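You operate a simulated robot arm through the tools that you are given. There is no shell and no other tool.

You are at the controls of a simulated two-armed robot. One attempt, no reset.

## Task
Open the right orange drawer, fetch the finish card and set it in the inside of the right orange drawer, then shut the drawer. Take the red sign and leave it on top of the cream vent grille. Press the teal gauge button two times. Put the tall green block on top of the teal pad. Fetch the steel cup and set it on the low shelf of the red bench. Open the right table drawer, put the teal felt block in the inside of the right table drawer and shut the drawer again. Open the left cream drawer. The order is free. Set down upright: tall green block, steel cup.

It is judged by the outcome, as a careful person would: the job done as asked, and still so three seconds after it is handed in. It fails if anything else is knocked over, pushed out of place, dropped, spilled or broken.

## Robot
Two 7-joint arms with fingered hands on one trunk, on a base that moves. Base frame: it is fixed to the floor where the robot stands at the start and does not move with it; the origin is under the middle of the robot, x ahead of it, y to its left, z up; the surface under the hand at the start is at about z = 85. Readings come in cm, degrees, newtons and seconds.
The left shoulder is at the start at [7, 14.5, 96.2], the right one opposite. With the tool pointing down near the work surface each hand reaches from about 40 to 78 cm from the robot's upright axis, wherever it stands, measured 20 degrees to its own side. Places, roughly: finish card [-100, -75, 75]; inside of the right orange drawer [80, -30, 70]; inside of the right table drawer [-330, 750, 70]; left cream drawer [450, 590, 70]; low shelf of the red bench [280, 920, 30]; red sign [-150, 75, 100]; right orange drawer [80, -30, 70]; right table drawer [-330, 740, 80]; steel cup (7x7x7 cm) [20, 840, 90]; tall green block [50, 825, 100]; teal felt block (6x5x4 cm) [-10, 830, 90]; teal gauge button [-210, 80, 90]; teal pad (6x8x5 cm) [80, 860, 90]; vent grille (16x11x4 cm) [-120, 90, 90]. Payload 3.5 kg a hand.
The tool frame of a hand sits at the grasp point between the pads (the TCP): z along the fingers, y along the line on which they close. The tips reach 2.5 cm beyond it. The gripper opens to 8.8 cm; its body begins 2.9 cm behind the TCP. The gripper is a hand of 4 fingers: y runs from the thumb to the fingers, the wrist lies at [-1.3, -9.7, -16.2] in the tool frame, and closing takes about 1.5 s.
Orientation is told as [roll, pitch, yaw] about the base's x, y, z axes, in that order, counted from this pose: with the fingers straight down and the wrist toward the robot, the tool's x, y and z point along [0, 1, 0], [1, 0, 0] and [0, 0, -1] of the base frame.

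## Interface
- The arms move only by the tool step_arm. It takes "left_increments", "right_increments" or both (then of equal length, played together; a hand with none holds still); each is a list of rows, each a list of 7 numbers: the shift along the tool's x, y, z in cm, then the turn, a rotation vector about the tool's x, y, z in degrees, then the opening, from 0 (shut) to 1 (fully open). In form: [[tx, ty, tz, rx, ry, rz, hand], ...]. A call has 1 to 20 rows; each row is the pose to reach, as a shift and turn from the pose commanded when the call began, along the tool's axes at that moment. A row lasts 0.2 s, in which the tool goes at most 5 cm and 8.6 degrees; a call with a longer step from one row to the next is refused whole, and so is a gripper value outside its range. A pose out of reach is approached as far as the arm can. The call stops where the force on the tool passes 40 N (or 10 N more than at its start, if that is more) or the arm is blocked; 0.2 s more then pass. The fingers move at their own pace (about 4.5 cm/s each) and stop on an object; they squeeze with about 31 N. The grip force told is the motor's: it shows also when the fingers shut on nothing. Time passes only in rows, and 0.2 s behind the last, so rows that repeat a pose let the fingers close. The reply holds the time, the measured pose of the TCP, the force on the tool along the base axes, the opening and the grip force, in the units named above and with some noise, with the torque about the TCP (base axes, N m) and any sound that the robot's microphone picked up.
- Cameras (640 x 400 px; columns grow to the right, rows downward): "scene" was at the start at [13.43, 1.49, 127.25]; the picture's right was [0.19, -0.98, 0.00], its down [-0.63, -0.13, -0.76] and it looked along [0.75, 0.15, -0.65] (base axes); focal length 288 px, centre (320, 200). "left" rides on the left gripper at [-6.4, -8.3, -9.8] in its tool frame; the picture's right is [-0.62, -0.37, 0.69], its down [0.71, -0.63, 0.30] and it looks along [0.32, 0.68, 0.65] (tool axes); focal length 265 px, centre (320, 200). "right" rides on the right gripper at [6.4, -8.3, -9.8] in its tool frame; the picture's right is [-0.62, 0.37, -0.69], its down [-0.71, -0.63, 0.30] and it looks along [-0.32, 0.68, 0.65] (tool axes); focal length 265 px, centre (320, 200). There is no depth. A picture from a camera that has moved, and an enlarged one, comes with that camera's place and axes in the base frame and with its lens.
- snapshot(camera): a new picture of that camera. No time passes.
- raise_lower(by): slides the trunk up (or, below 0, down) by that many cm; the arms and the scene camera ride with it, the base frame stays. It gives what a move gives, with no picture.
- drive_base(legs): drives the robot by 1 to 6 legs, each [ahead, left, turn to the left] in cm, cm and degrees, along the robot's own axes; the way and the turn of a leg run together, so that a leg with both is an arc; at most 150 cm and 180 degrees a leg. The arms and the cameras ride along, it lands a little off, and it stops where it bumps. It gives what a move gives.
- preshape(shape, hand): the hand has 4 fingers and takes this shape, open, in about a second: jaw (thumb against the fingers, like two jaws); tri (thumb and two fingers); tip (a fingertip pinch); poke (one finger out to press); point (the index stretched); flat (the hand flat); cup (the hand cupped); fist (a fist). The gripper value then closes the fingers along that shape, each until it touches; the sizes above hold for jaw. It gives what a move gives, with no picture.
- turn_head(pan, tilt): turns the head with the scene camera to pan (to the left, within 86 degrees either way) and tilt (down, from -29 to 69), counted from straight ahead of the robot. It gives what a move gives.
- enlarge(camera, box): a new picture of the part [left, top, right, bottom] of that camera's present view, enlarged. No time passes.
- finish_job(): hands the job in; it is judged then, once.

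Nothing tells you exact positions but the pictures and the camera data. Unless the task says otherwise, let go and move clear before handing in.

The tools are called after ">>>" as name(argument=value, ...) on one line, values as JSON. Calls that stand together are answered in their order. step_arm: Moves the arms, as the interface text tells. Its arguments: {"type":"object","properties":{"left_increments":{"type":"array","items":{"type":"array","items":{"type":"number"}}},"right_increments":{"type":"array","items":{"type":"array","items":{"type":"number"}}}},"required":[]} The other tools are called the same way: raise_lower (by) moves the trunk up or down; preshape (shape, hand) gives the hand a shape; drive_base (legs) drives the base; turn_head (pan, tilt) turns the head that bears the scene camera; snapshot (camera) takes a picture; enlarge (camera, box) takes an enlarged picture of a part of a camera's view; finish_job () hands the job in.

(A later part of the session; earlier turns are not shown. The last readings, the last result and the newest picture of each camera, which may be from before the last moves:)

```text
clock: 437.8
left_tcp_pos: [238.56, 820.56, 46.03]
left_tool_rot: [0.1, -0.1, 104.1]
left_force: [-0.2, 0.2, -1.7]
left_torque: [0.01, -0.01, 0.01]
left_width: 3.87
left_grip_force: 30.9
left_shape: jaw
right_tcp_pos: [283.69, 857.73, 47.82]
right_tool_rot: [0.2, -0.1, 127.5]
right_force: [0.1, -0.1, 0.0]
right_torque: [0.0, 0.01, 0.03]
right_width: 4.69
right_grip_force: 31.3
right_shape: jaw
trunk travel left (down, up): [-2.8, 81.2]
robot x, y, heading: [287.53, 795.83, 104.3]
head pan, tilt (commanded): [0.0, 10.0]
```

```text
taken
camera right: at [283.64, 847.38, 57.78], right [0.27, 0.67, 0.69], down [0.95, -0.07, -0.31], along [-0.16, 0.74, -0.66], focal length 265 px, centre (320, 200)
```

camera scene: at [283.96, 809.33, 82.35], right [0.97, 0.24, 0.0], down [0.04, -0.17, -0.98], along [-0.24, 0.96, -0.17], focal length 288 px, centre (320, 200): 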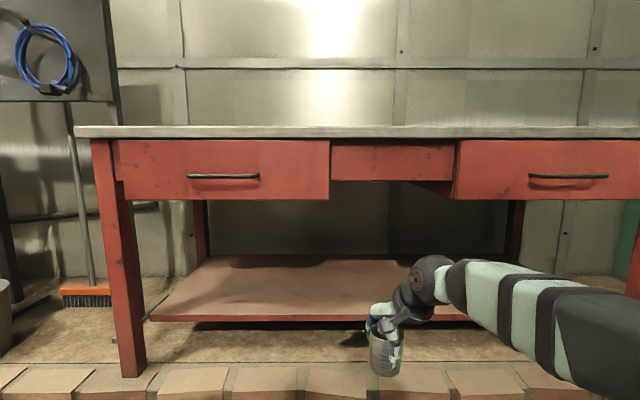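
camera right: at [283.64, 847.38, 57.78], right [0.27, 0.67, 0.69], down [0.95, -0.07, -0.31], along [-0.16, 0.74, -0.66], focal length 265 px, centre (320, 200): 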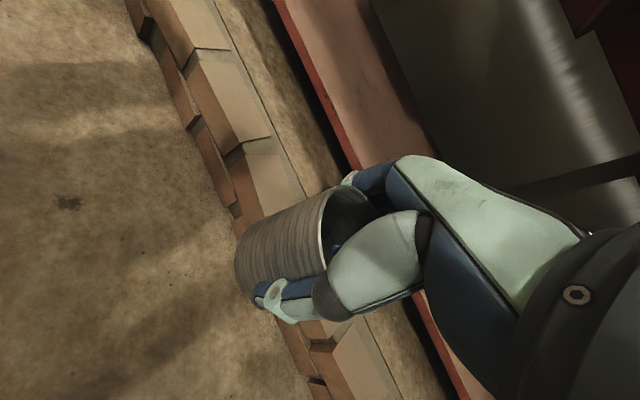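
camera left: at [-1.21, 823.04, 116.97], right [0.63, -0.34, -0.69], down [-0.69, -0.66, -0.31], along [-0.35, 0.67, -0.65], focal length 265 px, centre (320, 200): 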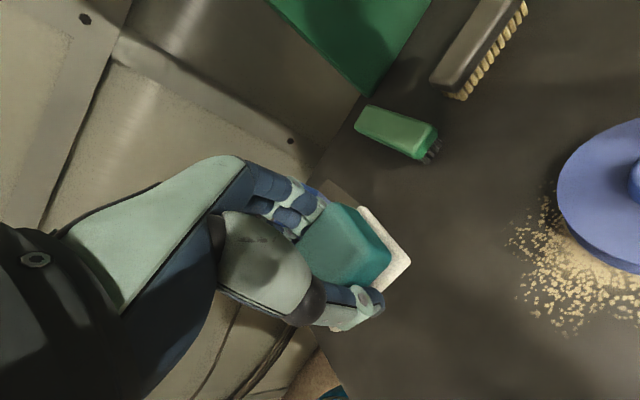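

The shelf opening is clear: shelf top z≈30–33 (front edge v≈797), apron bottom z≈73. The cup bottom is at z≈43. I'll shift right 8 cm and drive ahead partway, then check.

>>> drive_base(legs=[[24, -8.5, 0]])

>>> turn_head(pan=-5, tilt=20)

>>> snapshot(camera="scene")

>>> snapshot(camera="right")

```text
clock: 439.7
left_tcp_pos: [241.0, 845.96, 46.0]
left_tool_rot: [0.0, -0.2, 104.2]
left_force: [-0.2, 0.0, -1.3]
left_torque: [0.02, 0.01, 0.02]
left_width: 3.9
left_grip_force: 30.5
left_shape: jaw
right_tcp_pos: [286.07, 883.17, 47.84]
right_tool_rot: [0.2, 0.0, 127.6]
right_force: [0.7, -0.5, -1.2]
right_torque: [-0.01, 0.02, 0.02]
right_width: 4.7
right_grip_force: 31.0
right_shape: jaw
trunk travel left (down, up): [-2.8, 81.2]
robot x, y, heading: [289.47, 820.83, 104.4]
head pan, tilt (commanded): [0.0, 10.0]
```

```text
clock: 440.4
left_tcp_pos: [241.13, 845.81, 45.96]
left_tool_rot: [0.1, -0.1, 104.1]
left_force: [-0.3, 0.2, -1.2]
left_torque: [0.0, 0.0, 0.03]
left_width: 3.87
left_grip_force: 31.1
left_shape: jaw
right_tcp_pos: [286.02, 883.36, 47.82]
right_tool_rot: [0.1, 0.0, 127.7]
right_force: [-0.3, 0.1, -1.1]
right_torque: [0.03, 0.0, -0.02]
right_width: 4.72
right_grip_force: 31.2
right_shape: jaw
trunk travel left (down, up): [-2.8, 81.2]
robot x, y, heading: [290.13, 820.75, 104.4]
head pan, tilt (commanded): [-5.0, 20.0]
```

```text
taken
camera scene: at [287.27, 834.97, 80.73], right [0.99, 0.16, 0.0], down [0.05, -0.34, -0.94], along [-0.15, 0.93, -0.34], focal length 288 px, centre (320, 200)
```

scene: 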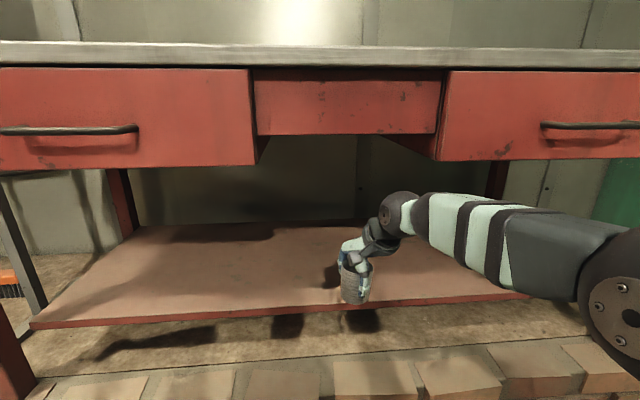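

```text
taken
camera right: at [286.11, 872.84, 57.79], right [0.27, 0.67, 0.69], down [0.95, -0.06, -0.31], along [-0.16, 0.74, -0.66], focal length 265 px, centre (320, 200)
```

right: 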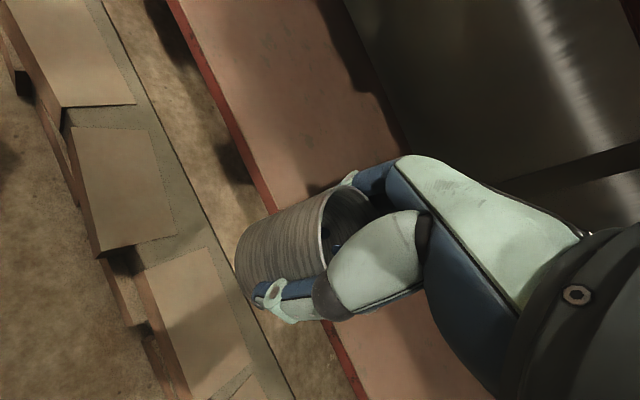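

Shelf top is z≈30.5 with its front edge at v≈796.5. I'll lower the cup arm 8 cm here in front of the shelf, then move in.

>>> step_arm(right_increments=[[0, 0, 1.5, 0, 0, 0, 0], [0, 0, 3, 0, 0, 0, 0], [0, 0, 4.5, 0, 0, 0, 0], [0, 0, 6, 0, 0, 0, 0], [0, 0, 7.5, 0, 0, 0, 0], [0, 0, 7.5, 0, 0, 0, 0]])

>>> drive_base(legs=[[18.5, 0, 0]])

>>> snapshot(camera="scene")

>>> snapshot(camera="right")

```text
clock: 441.8
left_tcp_pos: [241.16, 845.83, 45.97]
left_tool_rot: [0.0, 0.0, 104.2]
left_force: [-1.0, 0.6, -1.6]
left_torque: [0.0, -0.01, 0.01]
left_width: 3.9
left_grip_force: 31.0
left_shape: jaw
right_tcp_pos: [286.0, 883.25, 40.29]
right_tool_rot: [0.0, -0.1, 127.6]
right_force: [0.2, -0.2, -0.9]
right_torque: [-0.01, -0.02, 0.03]
right_width: 4.67
right_grip_force: 31.2
right_shape: jaw
trunk travel left (down, up): [-2.8, 81.2]
robot x, y, heading: [290.01, 821.1, 104.3]
head pan, tilt (commanded): [-5.0, 20.0]
```

```text
clock: 443.3
left_tcp_pos: [236.53, 863.73, 45.95]
left_tool_rot: [0.0, -0.2, 104.2]
left_force: [-0.6, -0.6, -1.2]
left_torque: [0.01, 0.01, 0.01]
left_width: 3.88
left_grip_force: 30.7
left_shape: jaw
right_tcp_pos: [281.69, 901.21, 40.42]
right_tool_rot: [0.2, 0.0, 127.4]
right_force: [0.4, 0.6, -0.8]
right_torque: [0.03, 0.0, -0.02]
right_width: 4.69
right_grip_force: 31.2
right_shape: jaw
trunk travel left (down, up): [-2.8, 81.2]
robot x, y, heading: [285.33, 839.02, 103.8]
head pan, tilt (commanded): [-5.0, 20.0]
```

```text
taken
camera scene: at [282.75, 852.94, 80.72], right [0.99, 0.16, 0.0], down [0.05, -0.34, -0.94], along [-0.15, 0.93, -0.34], focal length 288 px, centre (320, 200)
```

scene: 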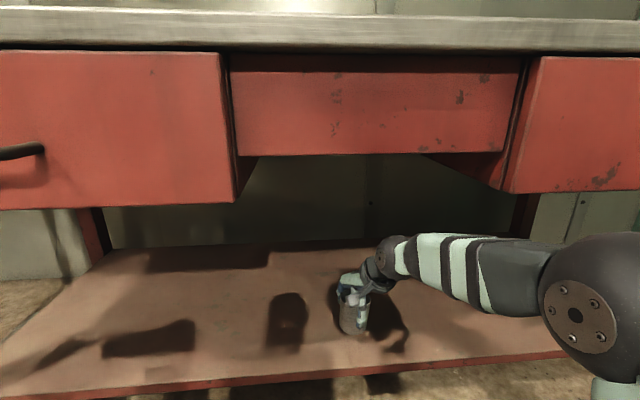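

```text
taken
camera right: at [281.58, 890.84, 50.33], right [0.27, 0.67, 0.69], down [0.95, -0.07, -0.31], along [-0.16, 0.74, -0.66], focal length 265 px, centre (320, 200)
```

right: 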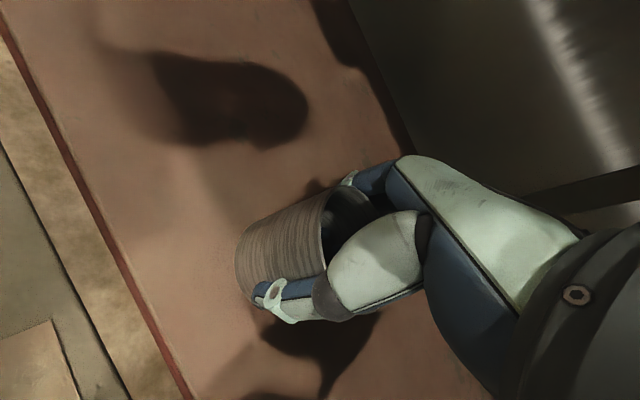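

The cup is over the shelf. I'll go in 4 cm more, then lower until contact.

>>> drive_base(legs=[[4, 0, 0]])

>>> step_arm(right_increments=[[0, 0, 1.2, 0, 0, 0, 0], [0, 0, 2.4, 0, 0, 0, 0], [0, 0, 3.4, 0, 0, 0, 0], [0, 0, 4.1, 0, 0, 0, 0], [0, 0, 4.1, 0, 0, 0, 0]])

>>> snapshot(camera="right")

>>> enlarge(camera="scene", box=[280, 200, 480, 380])

```text
clock: 444.2
left_tcp_pos: [235.63, 867.72, 45.87]
left_tool_rot: [0.0, -0.1, 104.2]
left_force: [-1.2, -0.2, -1.1]
left_torque: [0.0, 0.02, 0.01]
left_width: 3.89
left_grip_force: 30.9
left_shape: jaw
right_tcp_pos: [280.61, 905.21, 40.35]
right_tool_rot: [0.1, 0.0, 127.6]
right_force: [0.5, -0.3, -0.2]
right_torque: [0.0, 0.01, -0.01]
right_width: 4.72
right_grip_force: 31.0
right_shape: jaw
trunk travel left (down, up): [-2.8, 81.2]
robot x, y, heading: [284.16, 843.02, 104.2]
head pan, tilt (commanded): [-5.0, 20.0]
```

```text
clock: 445.4
left_tcp_pos: [235.69, 867.66, 45.99]
left_tool_rot: [0.0, -0.1, 104.2]
left_force: [-0.2, 0.4, -1.1]
left_torque: [0.01, 0.01, -0.04]
left_width: 3.85
left_grip_force: 30.8
left_shape: jaw
right_tcp_pos: [280.62, 904.91, 36.19]
right_tool_rot: [0.1, 0.0, 127.7]
right_force: [0.1, -0.4, -0.6]
right_torque: [0.0, 0.01, -0.01]
right_width: 4.72
right_grip_force: 31.6
right_shape: jaw
trunk travel left (down, up): [-2.8, 81.2]
robot x, y, heading: [284.49, 842.69, 104.4]
head pan, tilt (commanded): [-5.0, 20.0]
```

```text
taken
camera right: at [280.63, 894.6, 46.22], right [0.27, 0.67, 0.69], down [0.95, -0.06, -0.31], along [-0.16, 0.74, -0.66], focal length 265 px, centre (320, 200)
```

right: 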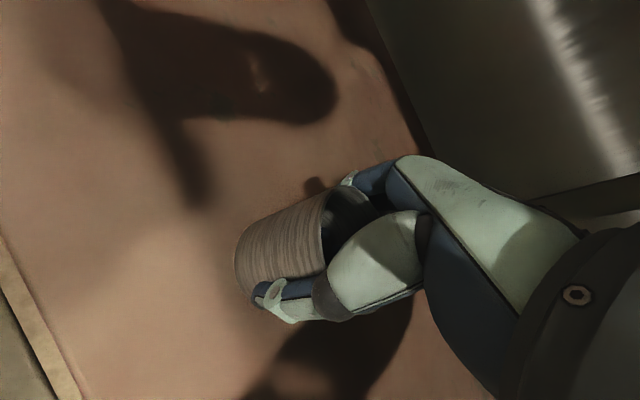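

```text
2.22 times, centred on (380, 290) of scene
camera zoom: at [281.77, 856.78, 80.72], right [0.99, 0.16, 0.0], down [0.05, -0.34, -0.94], along [-0.15, 0.93, -0.34], focal length 641 px, centre (187, 0)
```

zoom: 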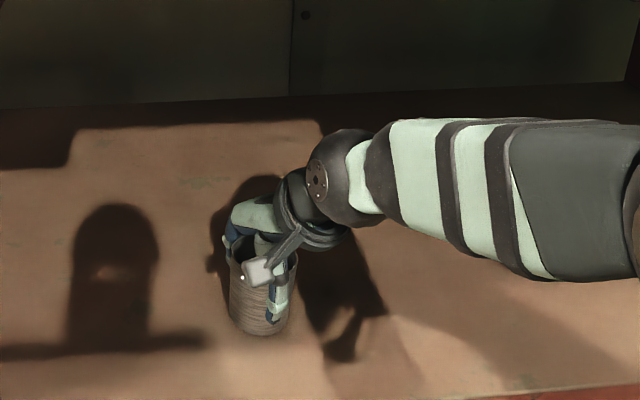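

No contact yet. I'll keep lowering in small steps.

>>> step_arm(right_increments=[[0, 0, 0.4, 0, 0, 0, 0], [0, 0, 0.8, 0, 0, 0, 0], [0, 0, 1.2, 0, 0, 0, 0], [0, 0, 1.2, 0, 0, 0, 0]])

>>> enlarge(camera="scene", box=[280, 200, 480, 380])

```text
clock: 446.4
left_tcp_pos: [235.54, 867.45, 46.03]
left_tool_rot: [0.0, -0.4, 104.2]
left_force: [0.0, 0.2, -1.6]
left_torque: [0.05, -0.02, -0.02]
left_width: 3.89
left_grip_force: 30.7
left_shape: jaw
right_tcp_pos: [280.55, 905.16, 35.64]
right_tool_rot: [0.0, -0.4, 127.7]
right_force: [-0.6, -7.3, 24.7]
right_torque: [0.27, -0.21, -0.07]
right_width: 4.58
right_grip_force: 31.1
right_shape: jaw
trunk travel left (down, up): [-2.8, 81.2]
robot x, y, heading: [284.19, 842.79, 104.1]
head pan, tilt (commanded): [-5.0, 20.0]
```

```text
2.22 times, centred on (380, 290) of scene
camera zoom: at [281.78, 856.47, 80.81], right [0.99, 0.16, 0.0], down [0.05, -0.33, -0.94], along [-0.15, 0.93, -0.34], focal length 641 px, centre (187, 0)
```

zoom: 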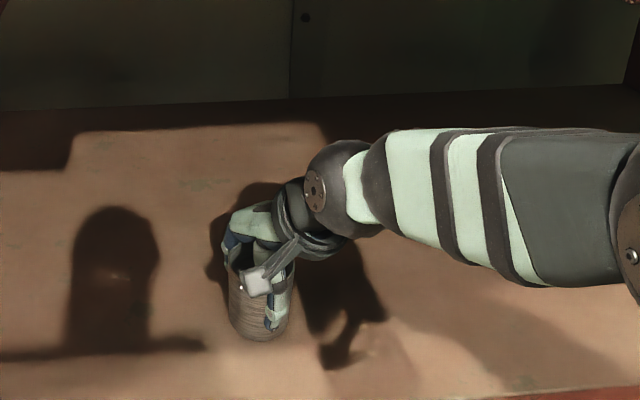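

Contact. I'll relieve the pressure and open the hand.

>>> step_arm(right_increments=[[0, 0, -0.6, 0, 0, 0, 0], [0, 0, -0.7, 0, 0, 0, 0], [0, 0, -0.7, 0, 0, 0, 0.6], [0, 0, -0.7, 0, 0, 0, 0.8], [0, 0, -0.7, 0, 0, 0, 1], [0, 0, -0.7, 0, 0, 0, 1], [0, 0, -0.7, 0, 0, 0, 1]])

>>> snapshot(camera="right")

>>> enlarge(camera="scene", box=[280, 200, 480, 380])

```text
clock: 448.0
left_tcp_pos: [235.62, 867.67, 46.03]
left_tool_rot: [0.0, -0.2, 104.2]
left_force: [0.3, -0.2, -0.9]
left_torque: [-0.01, 0.03, 0.01]
left_width: 3.89
left_grip_force: 31.1
left_shape: jaw
right_tcp_pos: [280.46, 905.01, 35.79]
right_tool_rot: [0.1, 0.0, 127.6]
right_force: [0.2, -0.7, -0.4]
right_torque: [0.0, -0.04, 0.0]
right_width: 8.8
right_grip_force: 0.2
right_shape: jaw
trunk travel left (down, up): [-2.8, 81.2]
robot x, y, heading: [284.8, 842.78, 104.2]
head pan, tilt (commanded): [-5.0, 20.0]
```

```text
taken
camera right: at [280.59, 894.66, 45.74], right [0.27, 0.67, 0.69], down [0.95, -0.06, -0.31], along [-0.16, 0.74, -0.66], focal length 265 px, centre (320, 200)
```

right: 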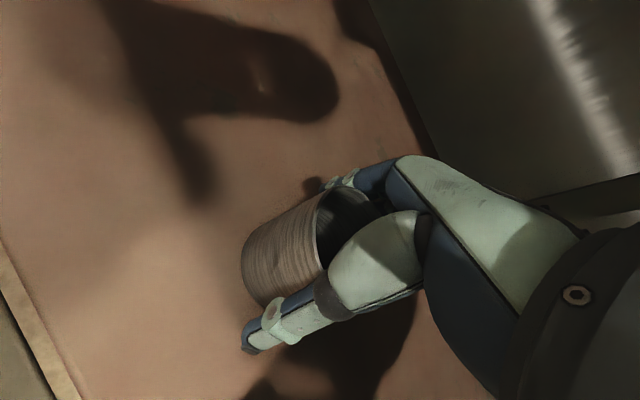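

```text
2.22 times, centred on (380, 290) of scene
camera zoom: at [281.77, 856.76, 80.73], right [0.99, 0.16, 0.0], down [0.05, -0.34, -0.94], along [-0.15, 0.93, -0.34], focal length 641 px, centre (187, 0)
```

zoom: 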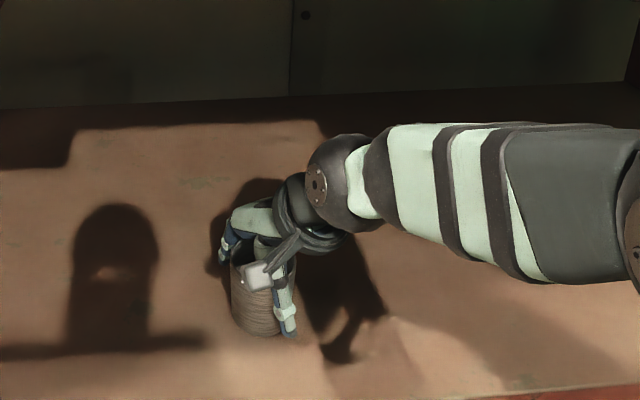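

The cup stands on the shelf. I'll raise the hand 8 cm clear of the rim, then back straight out.

>>> step_arm(right_increments=[[0, 0, -1.5, 0, 0, 0, 1], [0, 0, -3, 0, 0, 0, 1], [0, 0, -5, 0, 0, 0, 1], [0, 0, -7, 0, 0, 0, 1], [0, 0, -8.5, 0, 0, 0, 1], [0, 0, -8.5, 0, 0, 0, 1]])

>>> snapshot(camera="right")

>>> snapshot(camera="scene")

```text
clock: 449.4
left_tcp_pos: [235.72, 867.59, 45.9]
left_tool_rot: [0.0, -0.2, 104.2]
left_force: [-0.9, 0.4, -1.0]
left_torque: [0.01, -0.03, -0.02]
left_width: 3.88
left_grip_force: 31.0
left_shape: jaw
right_tcp_pos: [280.63, 905.09, 44.41]
right_tool_rot: [0.2, 0.0, 127.7]
right_force: [-0.2, 0.1, -0.2]
right_torque: [-0.01, 0.0, 0.02]
right_width: 8.81
right_grip_force: 0.1
right_shape: jaw
trunk travel left (down, up): [-2.8, 81.2]
robot x, y, heading: [284.3, 842.92, 103.8]
head pan, tilt (commanded): [-5.0, 20.0]
```

```text
taken
camera right: at [280.55, 894.63, 54.34], right [0.27, 0.67, 0.69], down [0.95, -0.06, -0.31], along [-0.16, 0.74, -0.65], focal length 265 px, centre (320, 200)
```

right: 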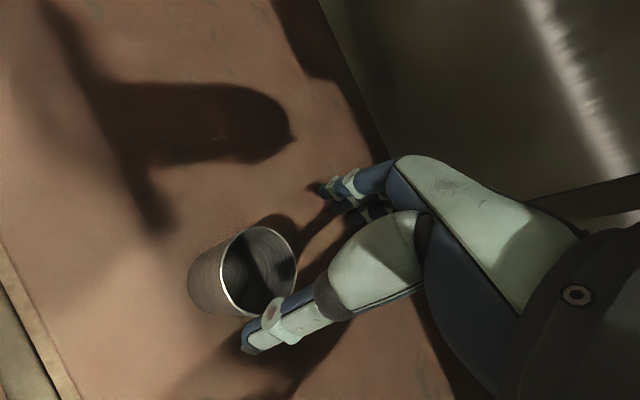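

```text
taken
camera scene: at [281.77, 856.76, 80.73], right [0.99, 0.16, 0.0], down [0.05, -0.34, -0.94], along [-0.15, 0.93, -0.34], focal length 288 px, centre (320, 200)
```

scene: 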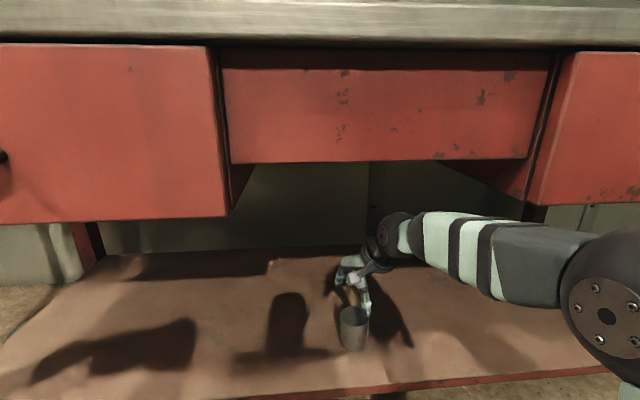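

The cup stands upright on the low shelf. I'll back straight out.

>>> drive_base(legs=[[-44, 0, 0]])

>>> turn_head(pan=0, tilt=15)

>>> snapshot(camera="scene")

```text
clock: 452.1
left_tcp_pos: [246.4, 825.18, 45.91]
left_tool_rot: [0.1, -0.2, 104.6]
left_force: [0.6, 0.4, -1.8]
left_torque: [0.03, 0.03, -0.02]
left_width: 3.88
left_grip_force: 31.3
left_shape: jaw
right_tcp_pos: [291.01, 862.86, 44.38]
right_tool_rot: [0.1, 0.0, 127.9]
right_force: [0.0, -0.3, -0.2]
right_torque: [0.03, -0.01, 0.0]
right_width: 8.81
right_grip_force: 0.0
right_shape: jaw
trunk travel left (down, up): [-2.8, 81.2]
robot x, y, heading: [294.85, 800.82, 104.3]
head pan, tilt (commanded): [-5.0, 20.0]
```

```text
clock: 452.7
left_tcp_pos: [246.24, 825.28, 45.89]
left_tool_rot: [0.0, -0.1, 104.6]
left_force: [1.0, -0.1, -1.1]
left_torque: [-0.02, -0.02, 0.02]
left_width: 3.85
left_grip_force: 30.0
left_shape: jaw
right_tcp_pos: [290.96, 862.85, 44.23]
right_tool_rot: [0.1, 0.0, 127.9]
right_force: [-0.6, 0.0, 0.4]
right_torque: [0.0, -0.05, -0.02]
right_width: 8.78
right_grip_force: 0.0
right_shape: jaw
trunk travel left (down, up): [-2.8, 81.2]
robot x, y, heading: [294.99, 800.5, 104.4]
head pan, tilt (commanded): [0.0, 15.0]
```

```text
taken
camera scene: at [291.69, 814.43, 81.54], right [0.97, 0.25, 0.0], down [0.07, -0.25, -0.97], along [-0.24, 0.94, -0.26], focal length 288 px, centre (320, 200)
```

scene: 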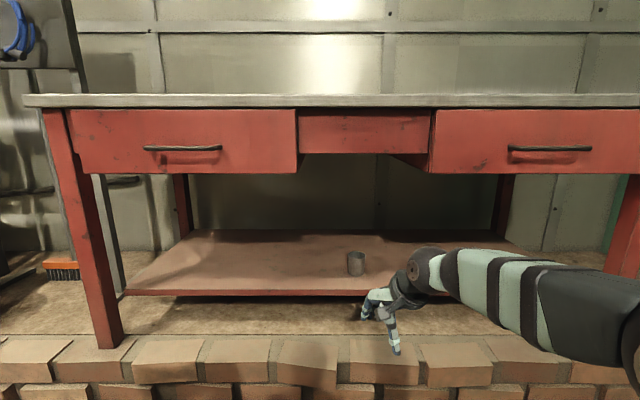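

The cup is in place. Now to the right table drawer far to the west: I'll raise the trunk and strafe back along the platform, then look ahead.

>>> raise_lower(by=40)

>>> raise_lower(by=36)

>>> drive_base(legs=[[12, 0, 0], [0, 140, 0], [0, 140, 0]])

>>> turn_head(pan=50, tilt=22)

>>> snapshot(camera="scene")

>>> turn_head(pan=80, tilt=22)

>>> snapshot(camera="scene")

```text
clock: 456.6
left_tcp_pos: [246.29, 825.11, 85.84]
left_tool_rot: [0.0, -0.2, 104.6]
left_force: [-0.2, -0.8, -0.7]
left_torque: [0.01, 0.01, 0.02]
left_width: 3.9
left_grip_force: 30.7
left_shape: jaw
right_tcp_pos: [291.02, 862.75, 84.32]
right_tool_rot: [0.1, 0.0, 127.9]
right_force: [0.3, 0.3, 0.1]
right_torque: [-0.01, 0.0, -0.01]
right_width: 8.8
right_grip_force: 0.1
right_shape: jaw
trunk travel left (down, up): [-42.8, 41.2]
robot x, y, heading: [294.88, 800.9, 104.5]
head pan, tilt (commanded): [0.0, 15.0]
```

```text
clock: 460.1
left_tcp_pos: [246.22, 825.19, 121.97]
left_tool_rot: [0.0, -0.1, 104.6]
left_force: [0.3, 0.1, -0.6]
left_torque: [0.03, 0.0, -0.02]
left_width: 3.85
left_grip_force: 31.1
left_shape: jaw
right_tcp_pos: [290.97, 862.75, 120.4]
right_tool_rot: [0.1, 0.0, 127.9]
right_force: [0.6, -0.6, 0.7]
right_torque: [0.02, -0.01, 0.01]
right_width: 8.81
right_grip_force: 0.1
right_shape: jaw
trunk travel left (down, up): [-78.8, 5.2]
robot x, y, heading: [295.48, 800.67, 104.5]
head pan, tilt (commanded): [0.0, 15.0]
```

```text
clock: 474.4
left_tcp_pos: [-26.81, 765.37, 121.99]
left_tool_rot: [0.1, -0.3, 104.4]
left_force: [0.4, -0.4, -0.5]
left_torque: [0.04, -0.01, 0.01]
left_width: 3.89
left_grip_force: 31.1
left_shape: jaw
right_tcp_pos: [18.08, 802.9, 120.28]
right_tool_rot: [0.2, 0.1, 127.7]
right_force: [0.0, 0.3, 0.3]
right_torque: [0.02, 0.0, 0.02]
right_width: 8.79
right_grip_force: 0.1
right_shape: jaw
trunk travel left (down, up): [-78.8, 5.2]
robot x, y, heading: [22.1, 740.62, 104.3]
head pan, tilt (commanded): [0.0, 15.0]
```

```text
clock: 475.6
left_tcp_pos: [-26.83, 765.36, 122.03]
left_tool_rot: [-0.1, -0.2, 104.4]
left_force: [-0.5, 0.2, -1.5]
left_torque: [0.0, -0.02, -0.01]
left_width: 3.87
left_grip_force: 30.8
left_shape: jaw
right_tcp_pos: [17.99, 802.88, 120.25]
right_tool_rot: [0.1, 0.0, 127.7]
right_force: [-0.2, 0.2, -0.7]
right_torque: [0.07, 0.02, 0.02]
right_width: 8.8
right_grip_force: 0.1
right_shape: jaw
trunk travel left (down, up): [-78.8, 5.2]
robot x, y, heading: [22.02, 740.73, 104.2]
head pan, tilt (commanded): [50.0, 22.0]
```

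```text
taken
camera scene: at [12.49, 749.44, 156.4], right [0.43, 0.9, 0.0], down [0.34, -0.16, -0.93], along [-0.84, 0.4, -0.37], focal length 288 px, centre (320, 200)
```

scene: 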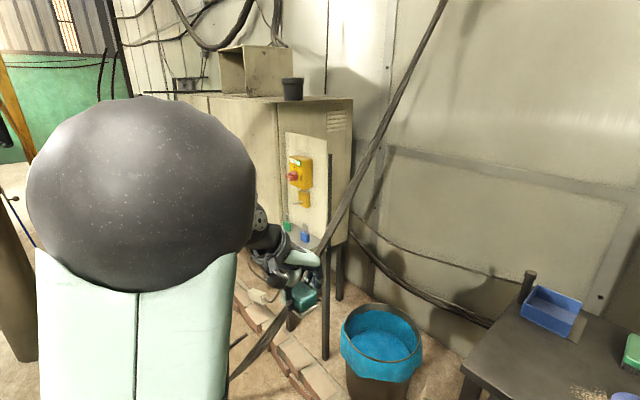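

```text
clock: 476.6
left_tcp_pos: [-26.79, 765.27, 121.91]
left_tool_rot: [0.0, -0.2, 104.4]
left_force: [-0.6, 0.5, -1.5]
left_torque: [0.02, 0.0, -0.02]
left_width: 3.88
left_grip_force: 30.8
left_shape: jaw
right_tcp_pos: [17.94, 803.02, 120.46]
right_tool_rot: [0.1, 0.0, 127.7]
right_force: [0.4, 0.2, 0.2]
right_torque: [0.02, 0.0, 0.0]
right_width: 8.78
right_grip_force: 0.1
right_shape: jaw
trunk travel left (down, up): [-78.8, 5.2]
robot x, y, heading: [22.03, 740.75, 104.6]
head pan, tilt (commanded): [80.0, 22.0]
```

```text
taken
camera scene: at [11.59, 744.72, 156.4], right [-0.08, 1.0, 0.0], down [0.37, 0.03, -0.93], along [-0.92, -0.07, -0.37], focal length 288 px, centre (320, 200)
```

scene: 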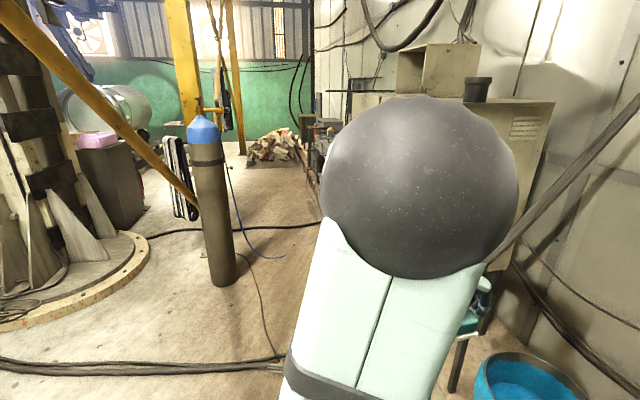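

A hose bundle lies on the floor ahead (around u≈68) and rises toward the wall; a gas cylinder stands at about (-185, 639). I'll go west in stages, keeping just south of where the hose rises.

>>> drive_base(legs=[[-14, 90, 0]])

>>> turn_head(pan=30, tilt=35)

>>> snapshot(camera="scene")

>>> turn_head(pan=84, tilt=35)

>>> snapshot(camera="scene")

```text
clock: 481.3
left_tcp_pos: [-109.49, 728.23, 122.07]
left_tool_rot: [0.1, -0.2, 105.5]
left_force: [0.1, 0.5, -0.6]
left_torque: [0.04, -0.01, -0.01]
left_width: 3.87
left_grip_force: 31.0
left_shape: jaw
right_tcp_pos: [-65.21, 766.59, 120.25]
right_tool_rot: [0.1, 0.0, 128.6]
right_force: [0.0, -0.3, 0.6]
right_torque: [-0.01, -0.01, 0.01]
right_width: 8.77
right_grip_force: 0.2
right_shape: jaw
trunk travel left (down, up): [-78.8, 5.2]
robot x, y, heading: [-60.52, 704.41, 105.5]
head pan, tilt (commanded): [80.0, 22.0]
```

```text
clock: 482.5
left_tcp_pos: [-109.51, 728.22, 121.9]
left_tool_rot: [0.0, -0.1, 105.4]
left_force: [-0.4, -1.1, -0.4]
left_torque: [0.01, -0.02, 0.01]
left_width: 3.87
left_grip_force: 30.8
left_shape: jaw
right_tcp_pos: [-65.31, 766.51, 120.31]
right_tool_rot: [0.1, 0.0, 128.7]
right_force: [0.1, -1.2, 0.8]
right_torque: [0.01, 0.01, -0.01]
right_width: 8.8
right_grip_force: 0.0
right_shape: jaw
trunk travel left (down, up): [-78.8, 5.2]
robot x, y, heading: [-59.9, 704.63, 105.6]
head pan, tilt (commanded): [30.0, 35.0]
```

```text
taken
camera scene: at [-67.75, 715.28, 154.34], right [0.7, 0.71, 0.0], down [0.41, -0.4, -0.82], along [-0.58, 0.57, -0.57], focal length 288 px, centre (320, 200)
```

scene: 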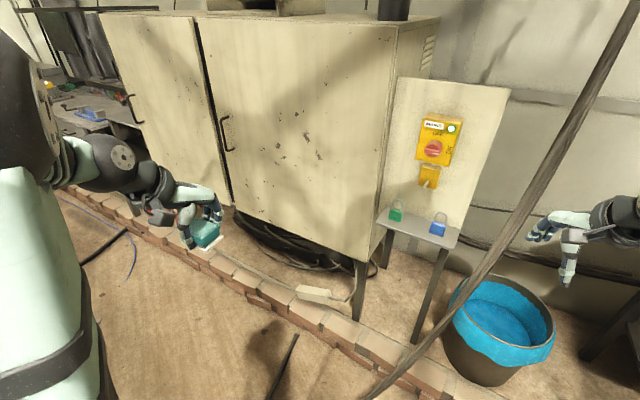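

```text
clock: 483.7
left_tcp_pos: [-109.4, 728.18, 121.97]
left_tool_rot: [-0.1, -0.3, 105.4]
left_force: [0.1, 0.1, -0.5]
left_torque: [-0.02, -0.02, 0.0]
left_width: 3.87
left_grip_force: 31.1
left_shape: jaw
right_tcp_pos: [-65.48, 766.57, 120.21]
right_tool_rot: [0.1, -0.1, 128.7]
right_force: [-0.5, 0.4, 0.2]
right_torque: [-0.02, 0.0, 0.0]
right_width: 8.78
right_grip_force: 0.0
right_shape: jaw
trunk travel left (down, up): [-78.8, 5.2]
robot x, y, heading: [-60.59, 704.29, 105.5]
head pan, tilt (commanded): [84.0, 35.0]
```

```text
taken
camera scene: at [-70.18, 707.68, 154.34], right [-0.16, 0.99, 0.0], down [0.57, 0.09, -0.82], along [-0.81, -0.13, -0.57], focal length 288 px, centre (320, 200)
```

scene: 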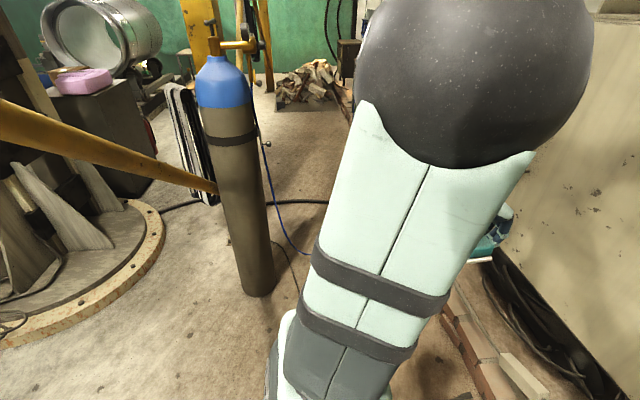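

The hose rises from the floor at about (-91, 738), so I'll cross it where it lies flat. First I'll draw the right hand in, then continue west, staying clear of the gas cylinder.

>>> step_arm(right_increments=[[0.8, -1.7, 0, 0, 0, 3, 1], [1.6, -3.4, 0, 0, 0, 6, 1], [2.4, -5.1, 0, 0, 0, 9, 1], [3.2, -6.8, 0, 0, 0, 12, 1], [4, -8.5, 0, 0, 0, 15, 1], [4.8, -10.2, 0, 0, 0, 18, 1], [5.5, -12, 0, 0, 0, 21, 1], [6.2, -13.7, 0, 0, 0, 24, 1], [6.2, -13.7, 0, 0, 0, 24, 1]])

>>> drive_base(legs=[[0, 0, -1.1], [0, 72, 0]])

>>> turn_head(pan=84, tilt=40)

>>> snapshot(camera="scene")

>>> turn_head(pan=35, tilt=25)

>>> snapshot(camera="scene")

```text
clock: 485.7
left_tcp_pos: [-109.66, 728.07, 121.94]
left_tool_rot: [0.0, -0.2, 105.4]
left_force: [-0.6, -1.0, -1.1]
left_torque: [0.03, 0.01, -0.01]
left_width: 3.88
left_grip_force: 30.7
left_shape: jaw
right_tcp_pos: [-61.66, 751.94, 120.5]
right_tool_rot: [0.1, 0.0, 104.6]
right_force: [0.1, -0.1, 0.6]
right_torque: [-0.02, -0.03, -0.02]
right_width: 8.81
right_grip_force: 0.1
right_shape: jaw
trunk travel left (down, up): [-78.8, 5.2]
robot x, y, heading: [-60.17, 704.07, 105.4]
head pan, tilt (commanded): [84.0, 35.0]
```

```text
clock: 489.9
left_tcp_pos: [-178.03, 711.12, 122.02]
left_tool_rot: [0.1, -0.1, 104.6]
left_force: [0.1, 0.4, -0.5]
left_torque: [0.03, 0.01, -0.01]
left_width: 3.88
left_grip_force: 31.1
left_shape: jaw
right_tcp_pos: [-129.82, 734.15, 120.4]
right_tool_rot: [0.2, 0.1, 104.0]
right_force: [-0.4, 0.6, 0.6]
right_torque: [0.01, -0.03, 0.0]
right_width: 8.82
right_grip_force: 0.0
right_shape: jaw
trunk travel left (down, up): [-78.8, 5.2]
robot x, y, heading: [-128.88, 686.21, 104.4]
head pan, tilt (commanded): [84.0, 35.0]
```

```text
clock: 490.6
left_tcp_pos: [-178.11, 711.11, 121.98]
left_tool_rot: [0.0, -0.1, 104.6]
left_force: [-0.2, 0.9, -0.4]
left_torque: [-0.01, 0.0, 0.01]
left_width: 3.9
left_grip_force: 31.5
left_shape: jaw
right_tcp_pos: [-129.78, 734.19, 120.29]
right_tool_rot: [0.1, 0.1, 104.0]
right_force: [0.6, 0.1, 0.0]
right_torque: [0.01, 0.01, 0.0]
right_width: 8.8
right_grip_force: 0.0
right_shape: jaw
trunk travel left (down, up): [-78.8, 5.2]
robot x, y, heading: [-129.49, 686.47, 104.8]
head pan, tilt (commanded): [84.0, 40.0]
```

```text
taken
camera scene: at [-138.8, 690.07, 153.59], right [-0.15, 0.99, 0.0], down [0.64, 0.1, -0.77], along [-0.76, -0.11, -0.64], focal length 288 px, centre (320, 200)
```

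scene: 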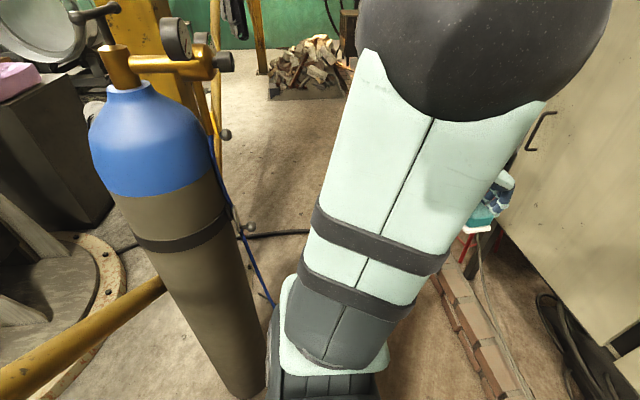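

```text
clock: 491.8
left_tcp_pos: [-178.21, 711.05, 121.86]
left_tool_rot: [0.0, -0.2, 104.6]
left_force: [-0.2, 0.3, -0.7]
left_torque: [0.02, 0.02, -0.01]
left_width: 3.89
left_grip_force: 31.3
left_shape: jaw
right_tcp_pos: [-129.91, 734.08, 120.4]
right_tool_rot: [0.1, 0.0, 104.0]
right_force: [-0.6, 0.0, -0.1]
right_torque: [-0.02, -0.02, -0.02]
right_width: 8.8
right_grip_force: 0.1
right_shape: jaw
trunk travel left (down, up): [-78.8, 5.2]
robot x, y, heading: [-129.22, 686.6, 104.6]
head pan, tilt (commanded): [35.0, 25.0]
```

```text
taken
camera scene: at [-137.43, 697.3, 155.92], right [0.65, 0.76, 0.0], down [0.32, -0.27, -0.91], along [-0.69, 0.59, -0.42], focal length 288 px, centre (320, 200)
```

scene: 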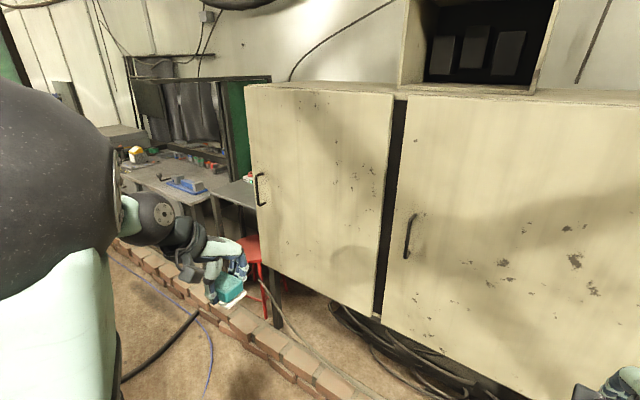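

The floor hose was no obstacle. The cylinder's edge is at v≈682, so I'll move forward to v≈722 before continuing west past it.

>>> drive_base(legs=[[26, 0, -0.2], [0, 95, 0]])

>>> turn_head(pan=30, tilt=25)

>>> snapshot(camera="scene")

>>> turn_head(pan=0, tilt=30)

>>> snapshot(camera="scene")

```text
clock: 498.2
left_tcp_pos: [-276.59, 710.86, 121.97]
left_tool_rot: [-0.1, -0.1, 105.1]
left_force: [-0.2, 0.3, -0.3]
left_torque: [0.06, 0.01, 0.01]
left_width: 3.84
left_grip_force: 31.3
left_shape: jaw
right_tcp_pos: [-228.54, 734.36, 120.46]
right_tool_rot: [0.3, 0.1, 104.5]
right_force: [-0.3, 0.6, 0.6]
right_torque: [0.04, 0.01, 0.03]
right_width: 8.83
right_grip_force: 0.0
right_shape: jaw
trunk travel left (down, up): [-78.8, 5.2]
robot x, y, heading: [-227.62, 687.09, 105.2]
head pan, tilt (commanded): [35.0, 25.0]
```

```text
clock: 498.9
left_tcp_pos: [-276.75, 710.92, 121.95]
left_tool_rot: [0.0, -0.2, 105.1]
left_force: [-0.1, 0.3, -0.6]
left_torque: [0.0, 0.03, -0.04]
left_width: 3.87
left_grip_force: 30.5
left_shape: jaw
right_tcp_pos: [-228.58, 734.33, 120.37]
right_tool_rot: [0.1, 0.1, 104.4]
right_force: [0.0, -0.3, -0.4]
right_torque: [-0.07, 0.0, 0.01]
right_width: 8.82
right_grip_force: 0.0
right_shape: jaw
trunk travel left (down, up): [-78.8, 5.2]
robot x, y, heading: [-227.45, 686.5, 105.0]
head pan, tilt (commanded): [30.0, 25.0]
```

```text
taken
camera scene: at [-235.31, 697.99, 155.92], right [0.71, 0.71, 0.0], down [0.3, -0.3, -0.91], along [-0.64, 0.64, -0.42], focal length 288 px, centre (320, 200)
```

scene: 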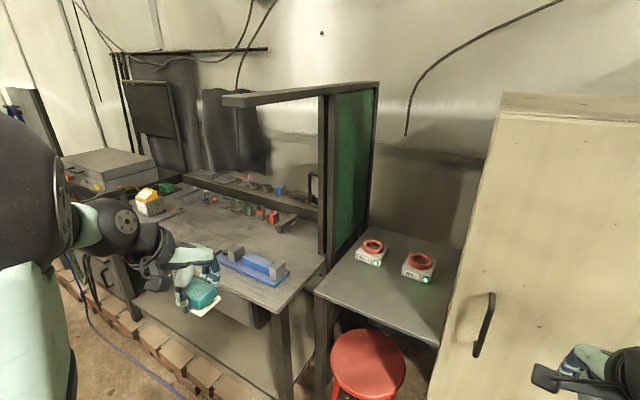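

```text
clock: 499.8
left_tcp_pos: [-276.71, 710.78, 121.9]
left_tool_rot: [-0.1, -0.2, 105.2]
left_force: [1.0, -1.1, -0.8]
left_torque: [0.02, 0.02, -0.02]
left_width: 3.86
left_grip_force: 31.3
left_shape: jaw
right_tcp_pos: [-228.6, 734.38, 120.38]
right_tool_rot: [0.1, 0.1, 104.5]
right_force: [-0.1, -0.6, 0.0]
right_torque: [-0.01, -0.02, -0.03]
right_width: 8.79
right_grip_force: 0.1
right_shape: jaw
trunk travel left (down, up): [-78.8, 5.2]
robot x, y, heading: [-227.51, 686.94, 105.0]
head pan, tilt (commanded): [0.0, 30.0]
```

```text
taken
camera scene: at [-231.16, 700.21, 155.12], right [0.97, 0.26, 0.0], down [0.13, -0.48, -0.87], along [-0.23, 0.84, -0.5], focal length 288 px, centre (320, 200)
```

scene: 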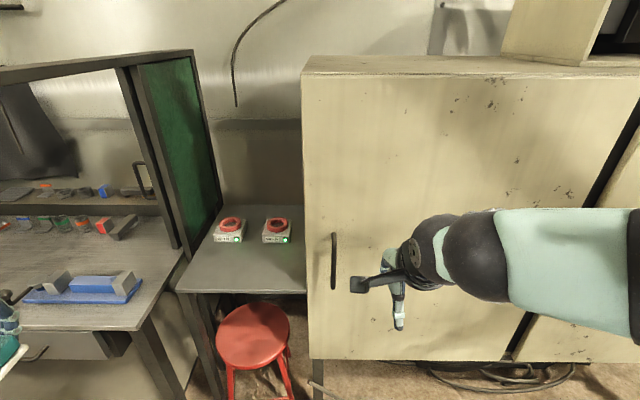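

Left of the cream cabinet is a gray table with two drawers below; the right one is my target at about (-330, 740). I'll strafe on to face it.

>>> drive_base(legs=[[-8, 80, -0.5]])

>>> turn_head(pan=0, tilt=38)

>>> snapshot(camera="scene")

```text
clock: 504.1
left_tcp_pos: [-351.94, 682.49, 121.89]
left_tool_rot: [0.1, -0.1, 104.8]
left_force: [0.7, 0.1, -1.0]
left_torque: [0.01, 0.02, -0.02]
left_width: 3.85
left_grip_force: 31.5
left_shape: jaw
right_tcp_pos: [-303.63, 705.81, 120.38]
right_tool_rot: [0.2, 0.2, 104.3]
right_force: [0.1, -0.1, -0.1]
right_torque: [-0.02, 0.01, 0.01]
right_width: 8.79
right_grip_force: 0.0
right_shape: jaw
trunk travel left (down, up): [-78.8, 5.2]
robot x, y, heading: [-303.06, 658.27, 104.8]
head pan, tilt (commanded): [0.0, 30.0]
```

```text
clock: 504.8
left_tcp_pos: [-351.93, 682.51, 121.96]
left_tool_rot: [0.0, -0.3, 104.8]
left_force: [0.9, 0.4, -1.2]
left_torque: [0.03, 0.05, -0.01]
left_width: 3.86
left_grip_force: 31.3
left_shape: jaw
right_tcp_pos: [-303.65, 705.88, 120.35]
right_tool_rot: [0.1, 0.0, 104.2]
right_force: [-0.2, 0.9, -0.3]
right_torque: [0.0, 0.02, 0.04]
right_width: 8.8
right_grip_force: 0.1
right_shape: jaw
trunk travel left (down, up): [-78.8, 5.2]
robot x, y, heading: [-302.81, 658.37, 104.9]
head pan, tilt (commanded): [0.0, 38.0]
```

```text
taken
camera scene: at [-306.33, 671.32, 153.89], right [0.97, 0.26, 0.0], down [0.16, -0.59, -0.79], along [-0.2, 0.76, -0.62], focal length 288 px, centre (320, 200)
```

scene: 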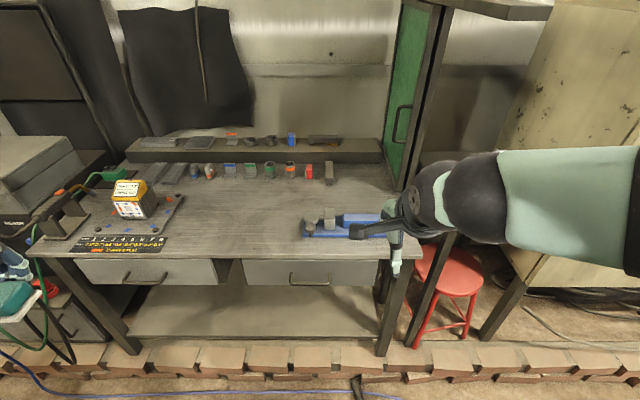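

I'm facing the table; the right drawer's handle is straight ahead. I'll zoom in on it.

>>> enlarge(camera="scene", box=[220, 230, 420, 355])

>>> snapshot(camera="right")

>>> turn_head(pan=50, tilt=40)

>>> snapshot(camera="scene")

```text
3.20 times, centred on (320, 292) of scene
camera zoom: at [-306.33, 671.32, 153.89], right [0.97, 0.26, 0.0], down [0.16, -0.59, -0.79], along [-0.2, 0.76, -0.62], focal length 922 px, centre (320, -96)
```

zoom: 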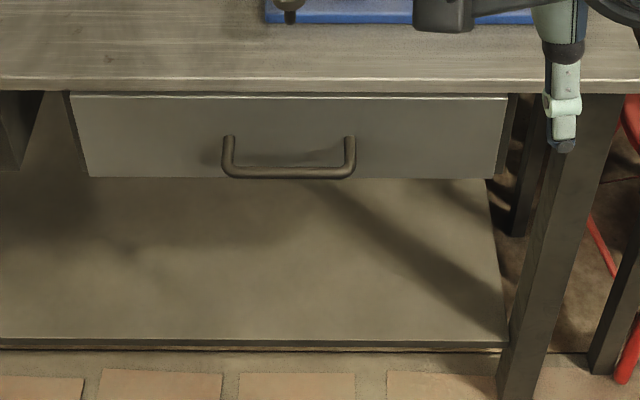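

```text
taken
camera right: at [-307.93, 696.28, 130.38], right [0.51, 0.51, 0.69], down [0.85, -0.44, -0.3], along [0.15, 0.74, -0.66], focal length 265 px, centre (320, 200)
```

right: 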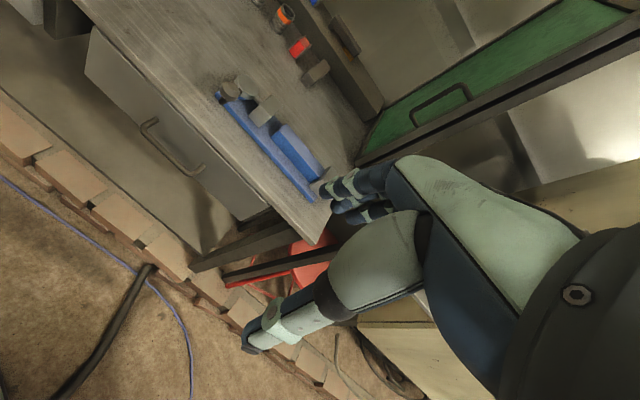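

```text
clock: 506.0
left_tcp_pos: [-351.96, 682.61, 121.95]
left_tool_rot: [0.0, -0.3, 104.7]
left_force: [0.6, 0.3, -0.6]
left_torque: [0.01, 0.03, -0.03]
left_width: 3.89
left_grip_force: 31.3
left_shape: jaw
right_tcp_pos: [-303.74, 705.78, 120.43]
right_tool_rot: [0.2, 0.1, 104.2]
right_force: [-0.8, 0.1, 0.3]
right_torque: [0.0, -0.02, -0.04]
right_width: 8.79
right_grip_force: 0.0
right_shape: jaw
trunk travel left (down, up): [-78.8, 5.2]
robot x, y, heading: [-302.96, 658.58, 104.9]
head pan, tilt (commanded): [50.0, 40.0]
```

```text
taken
camera scene: at [-311.8, 666.6, 153.59], right [0.43, 0.9, 0.0], down [0.58, -0.27, -0.77], along [-0.69, 0.33, -0.64], focal length 288 px, centre (320, 200)
```

scene: 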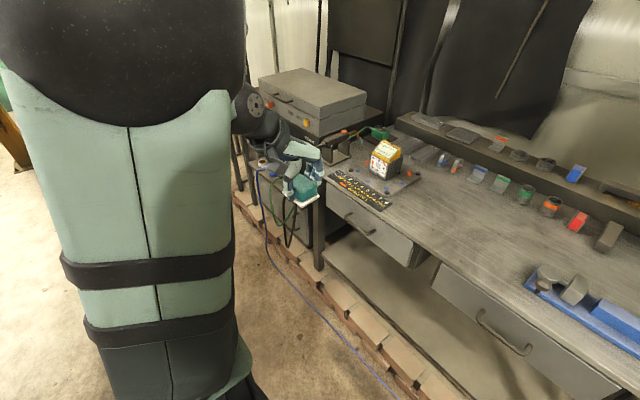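

The right drawer's bar is at about (-323, 724, 78). I'll back up a little, line up, and turn the right hand to point forward, extending it first so that the elbow stays outside.

>>> drive_base(legs=[[-14, 15, -0.5]])

>>> step_arm(right_increments=[[0, 3.5, 0, 0, 0, 0, 1], [0, 7, 0, 0, 0, 0, 1], [0, 10.5, 0, 0, 0, 0, 1], [0, 14, 0, 0, 0, 0, 1], [0, 17, 0, -6, 0, 0, 1], [0, 18, 0, -14, 0, 0, 1], [0, 18, 0, -22, 0, 0, 1], [0, 18, 0, -30, 0, 0, 1], [0, 18, 0, -38, 0, 0, 1], [0, 18, 0, -46, 0, 0, 1], [0, 18, 0, -54, 0, 0, 1], [0, 18, 0, -62, 0, 0, 1], [0, 18, 0, -70, 0, 0, 1], [0, 18, 0, -78, 0, 0, 1], [0, 18, 0, -85, 0, 0, 1], [0, 18, 0, -85, 0, 0, 1]])

>>> turn_head(pan=-10, tilt=35)

>>> snapshot(camera="scene")

```text
clock: 507.6
left_tcp_pos: [-362.31, 666.06, 121.97]
left_tool_rot: [0.1, 0.0, 104.3]
left_force: [-0.2, -0.1, -1.1]
left_torque: [0.0, 0.0, 0.04]
left_width: 3.88
left_grip_force: 31.2
left_shape: jaw
right_tcp_pos: [-313.96, 689.04, 120.34]
right_tool_rot: [0.2, 0.2, 103.7]
right_force: [-0.3, 0.6, -0.5]
right_torque: [-0.01, 0.02, -0.01]
right_width: 8.82
right_grip_force: 0.0
right_shape: jaw
trunk travel left (down, up): [-78.8, 5.2]
robot x, y, heading: [-313.8, 641.17, 104.4]
head pan, tilt (commanded): [50.0, 40.0]
```

```text
clock: 511.0
left_tcp_pos: [-362.67, 665.83, 121.97]
left_tool_rot: [0.0, -0.2, 104.4]
left_force: [0.2, -0.1, -0.1]
left_torque: [0.03, -0.03, -0.01]
left_width: 3.9
left_grip_force: 31.5
left_shape: jaw
right_tcp_pos: [-318.53, 706.31, 120.44]
right_tool_rot: [1.4, -84.9, 102.2]
right_force: [0.5, -0.4, 0.0]
right_torque: [-0.01, 0.0, 0.0]
right_width: 8.78
right_grip_force: 0.0
right_shape: jaw
trunk travel left (down, up): [-78.8, 5.2]
robot x, y, heading: [-313.78, 641.36, 104.5]
head pan, tilt (commanded): [50.0, 40.0]
```

```text
clock: 512.3
left_tcp_pos: [-362.46, 665.89, 121.91]
left_tool_rot: [0.0, -0.2, 104.3]
left_force: [-0.4, 0.4, -0.9]
left_torque: [-0.02, 0.03, -0.02]
left_width: 3.9
left_grip_force: 30.8
left_shape: jaw
right_tcp_pos: [-318.54, 706.23, 120.44]
right_tool_rot: [1.4, -84.9, 102.3]
right_force: [0.1, -0.1, -0.6]
right_torque: [0.01, 0.02, 0.01]
right_width: 8.79
right_grip_force: 0.0
right_shape: jaw
trunk travel left (down, up): [-78.8, 5.2]
robot x, y, heading: [-313.64, 641.4, 104.4]
head pan, tilt (commanded): [-10.0, 35.0]
```

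```text
taken
camera scene: at [-315.6, 654.72, 154.34], right [1.0, 0.08, 0.0], down [0.04, -0.57, -0.82], along [-0.06, 0.82, -0.57], focal length 288 px, centre (320, 200)
```

scene: 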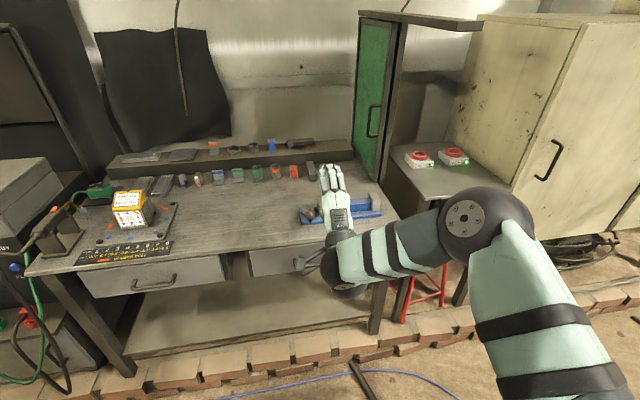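

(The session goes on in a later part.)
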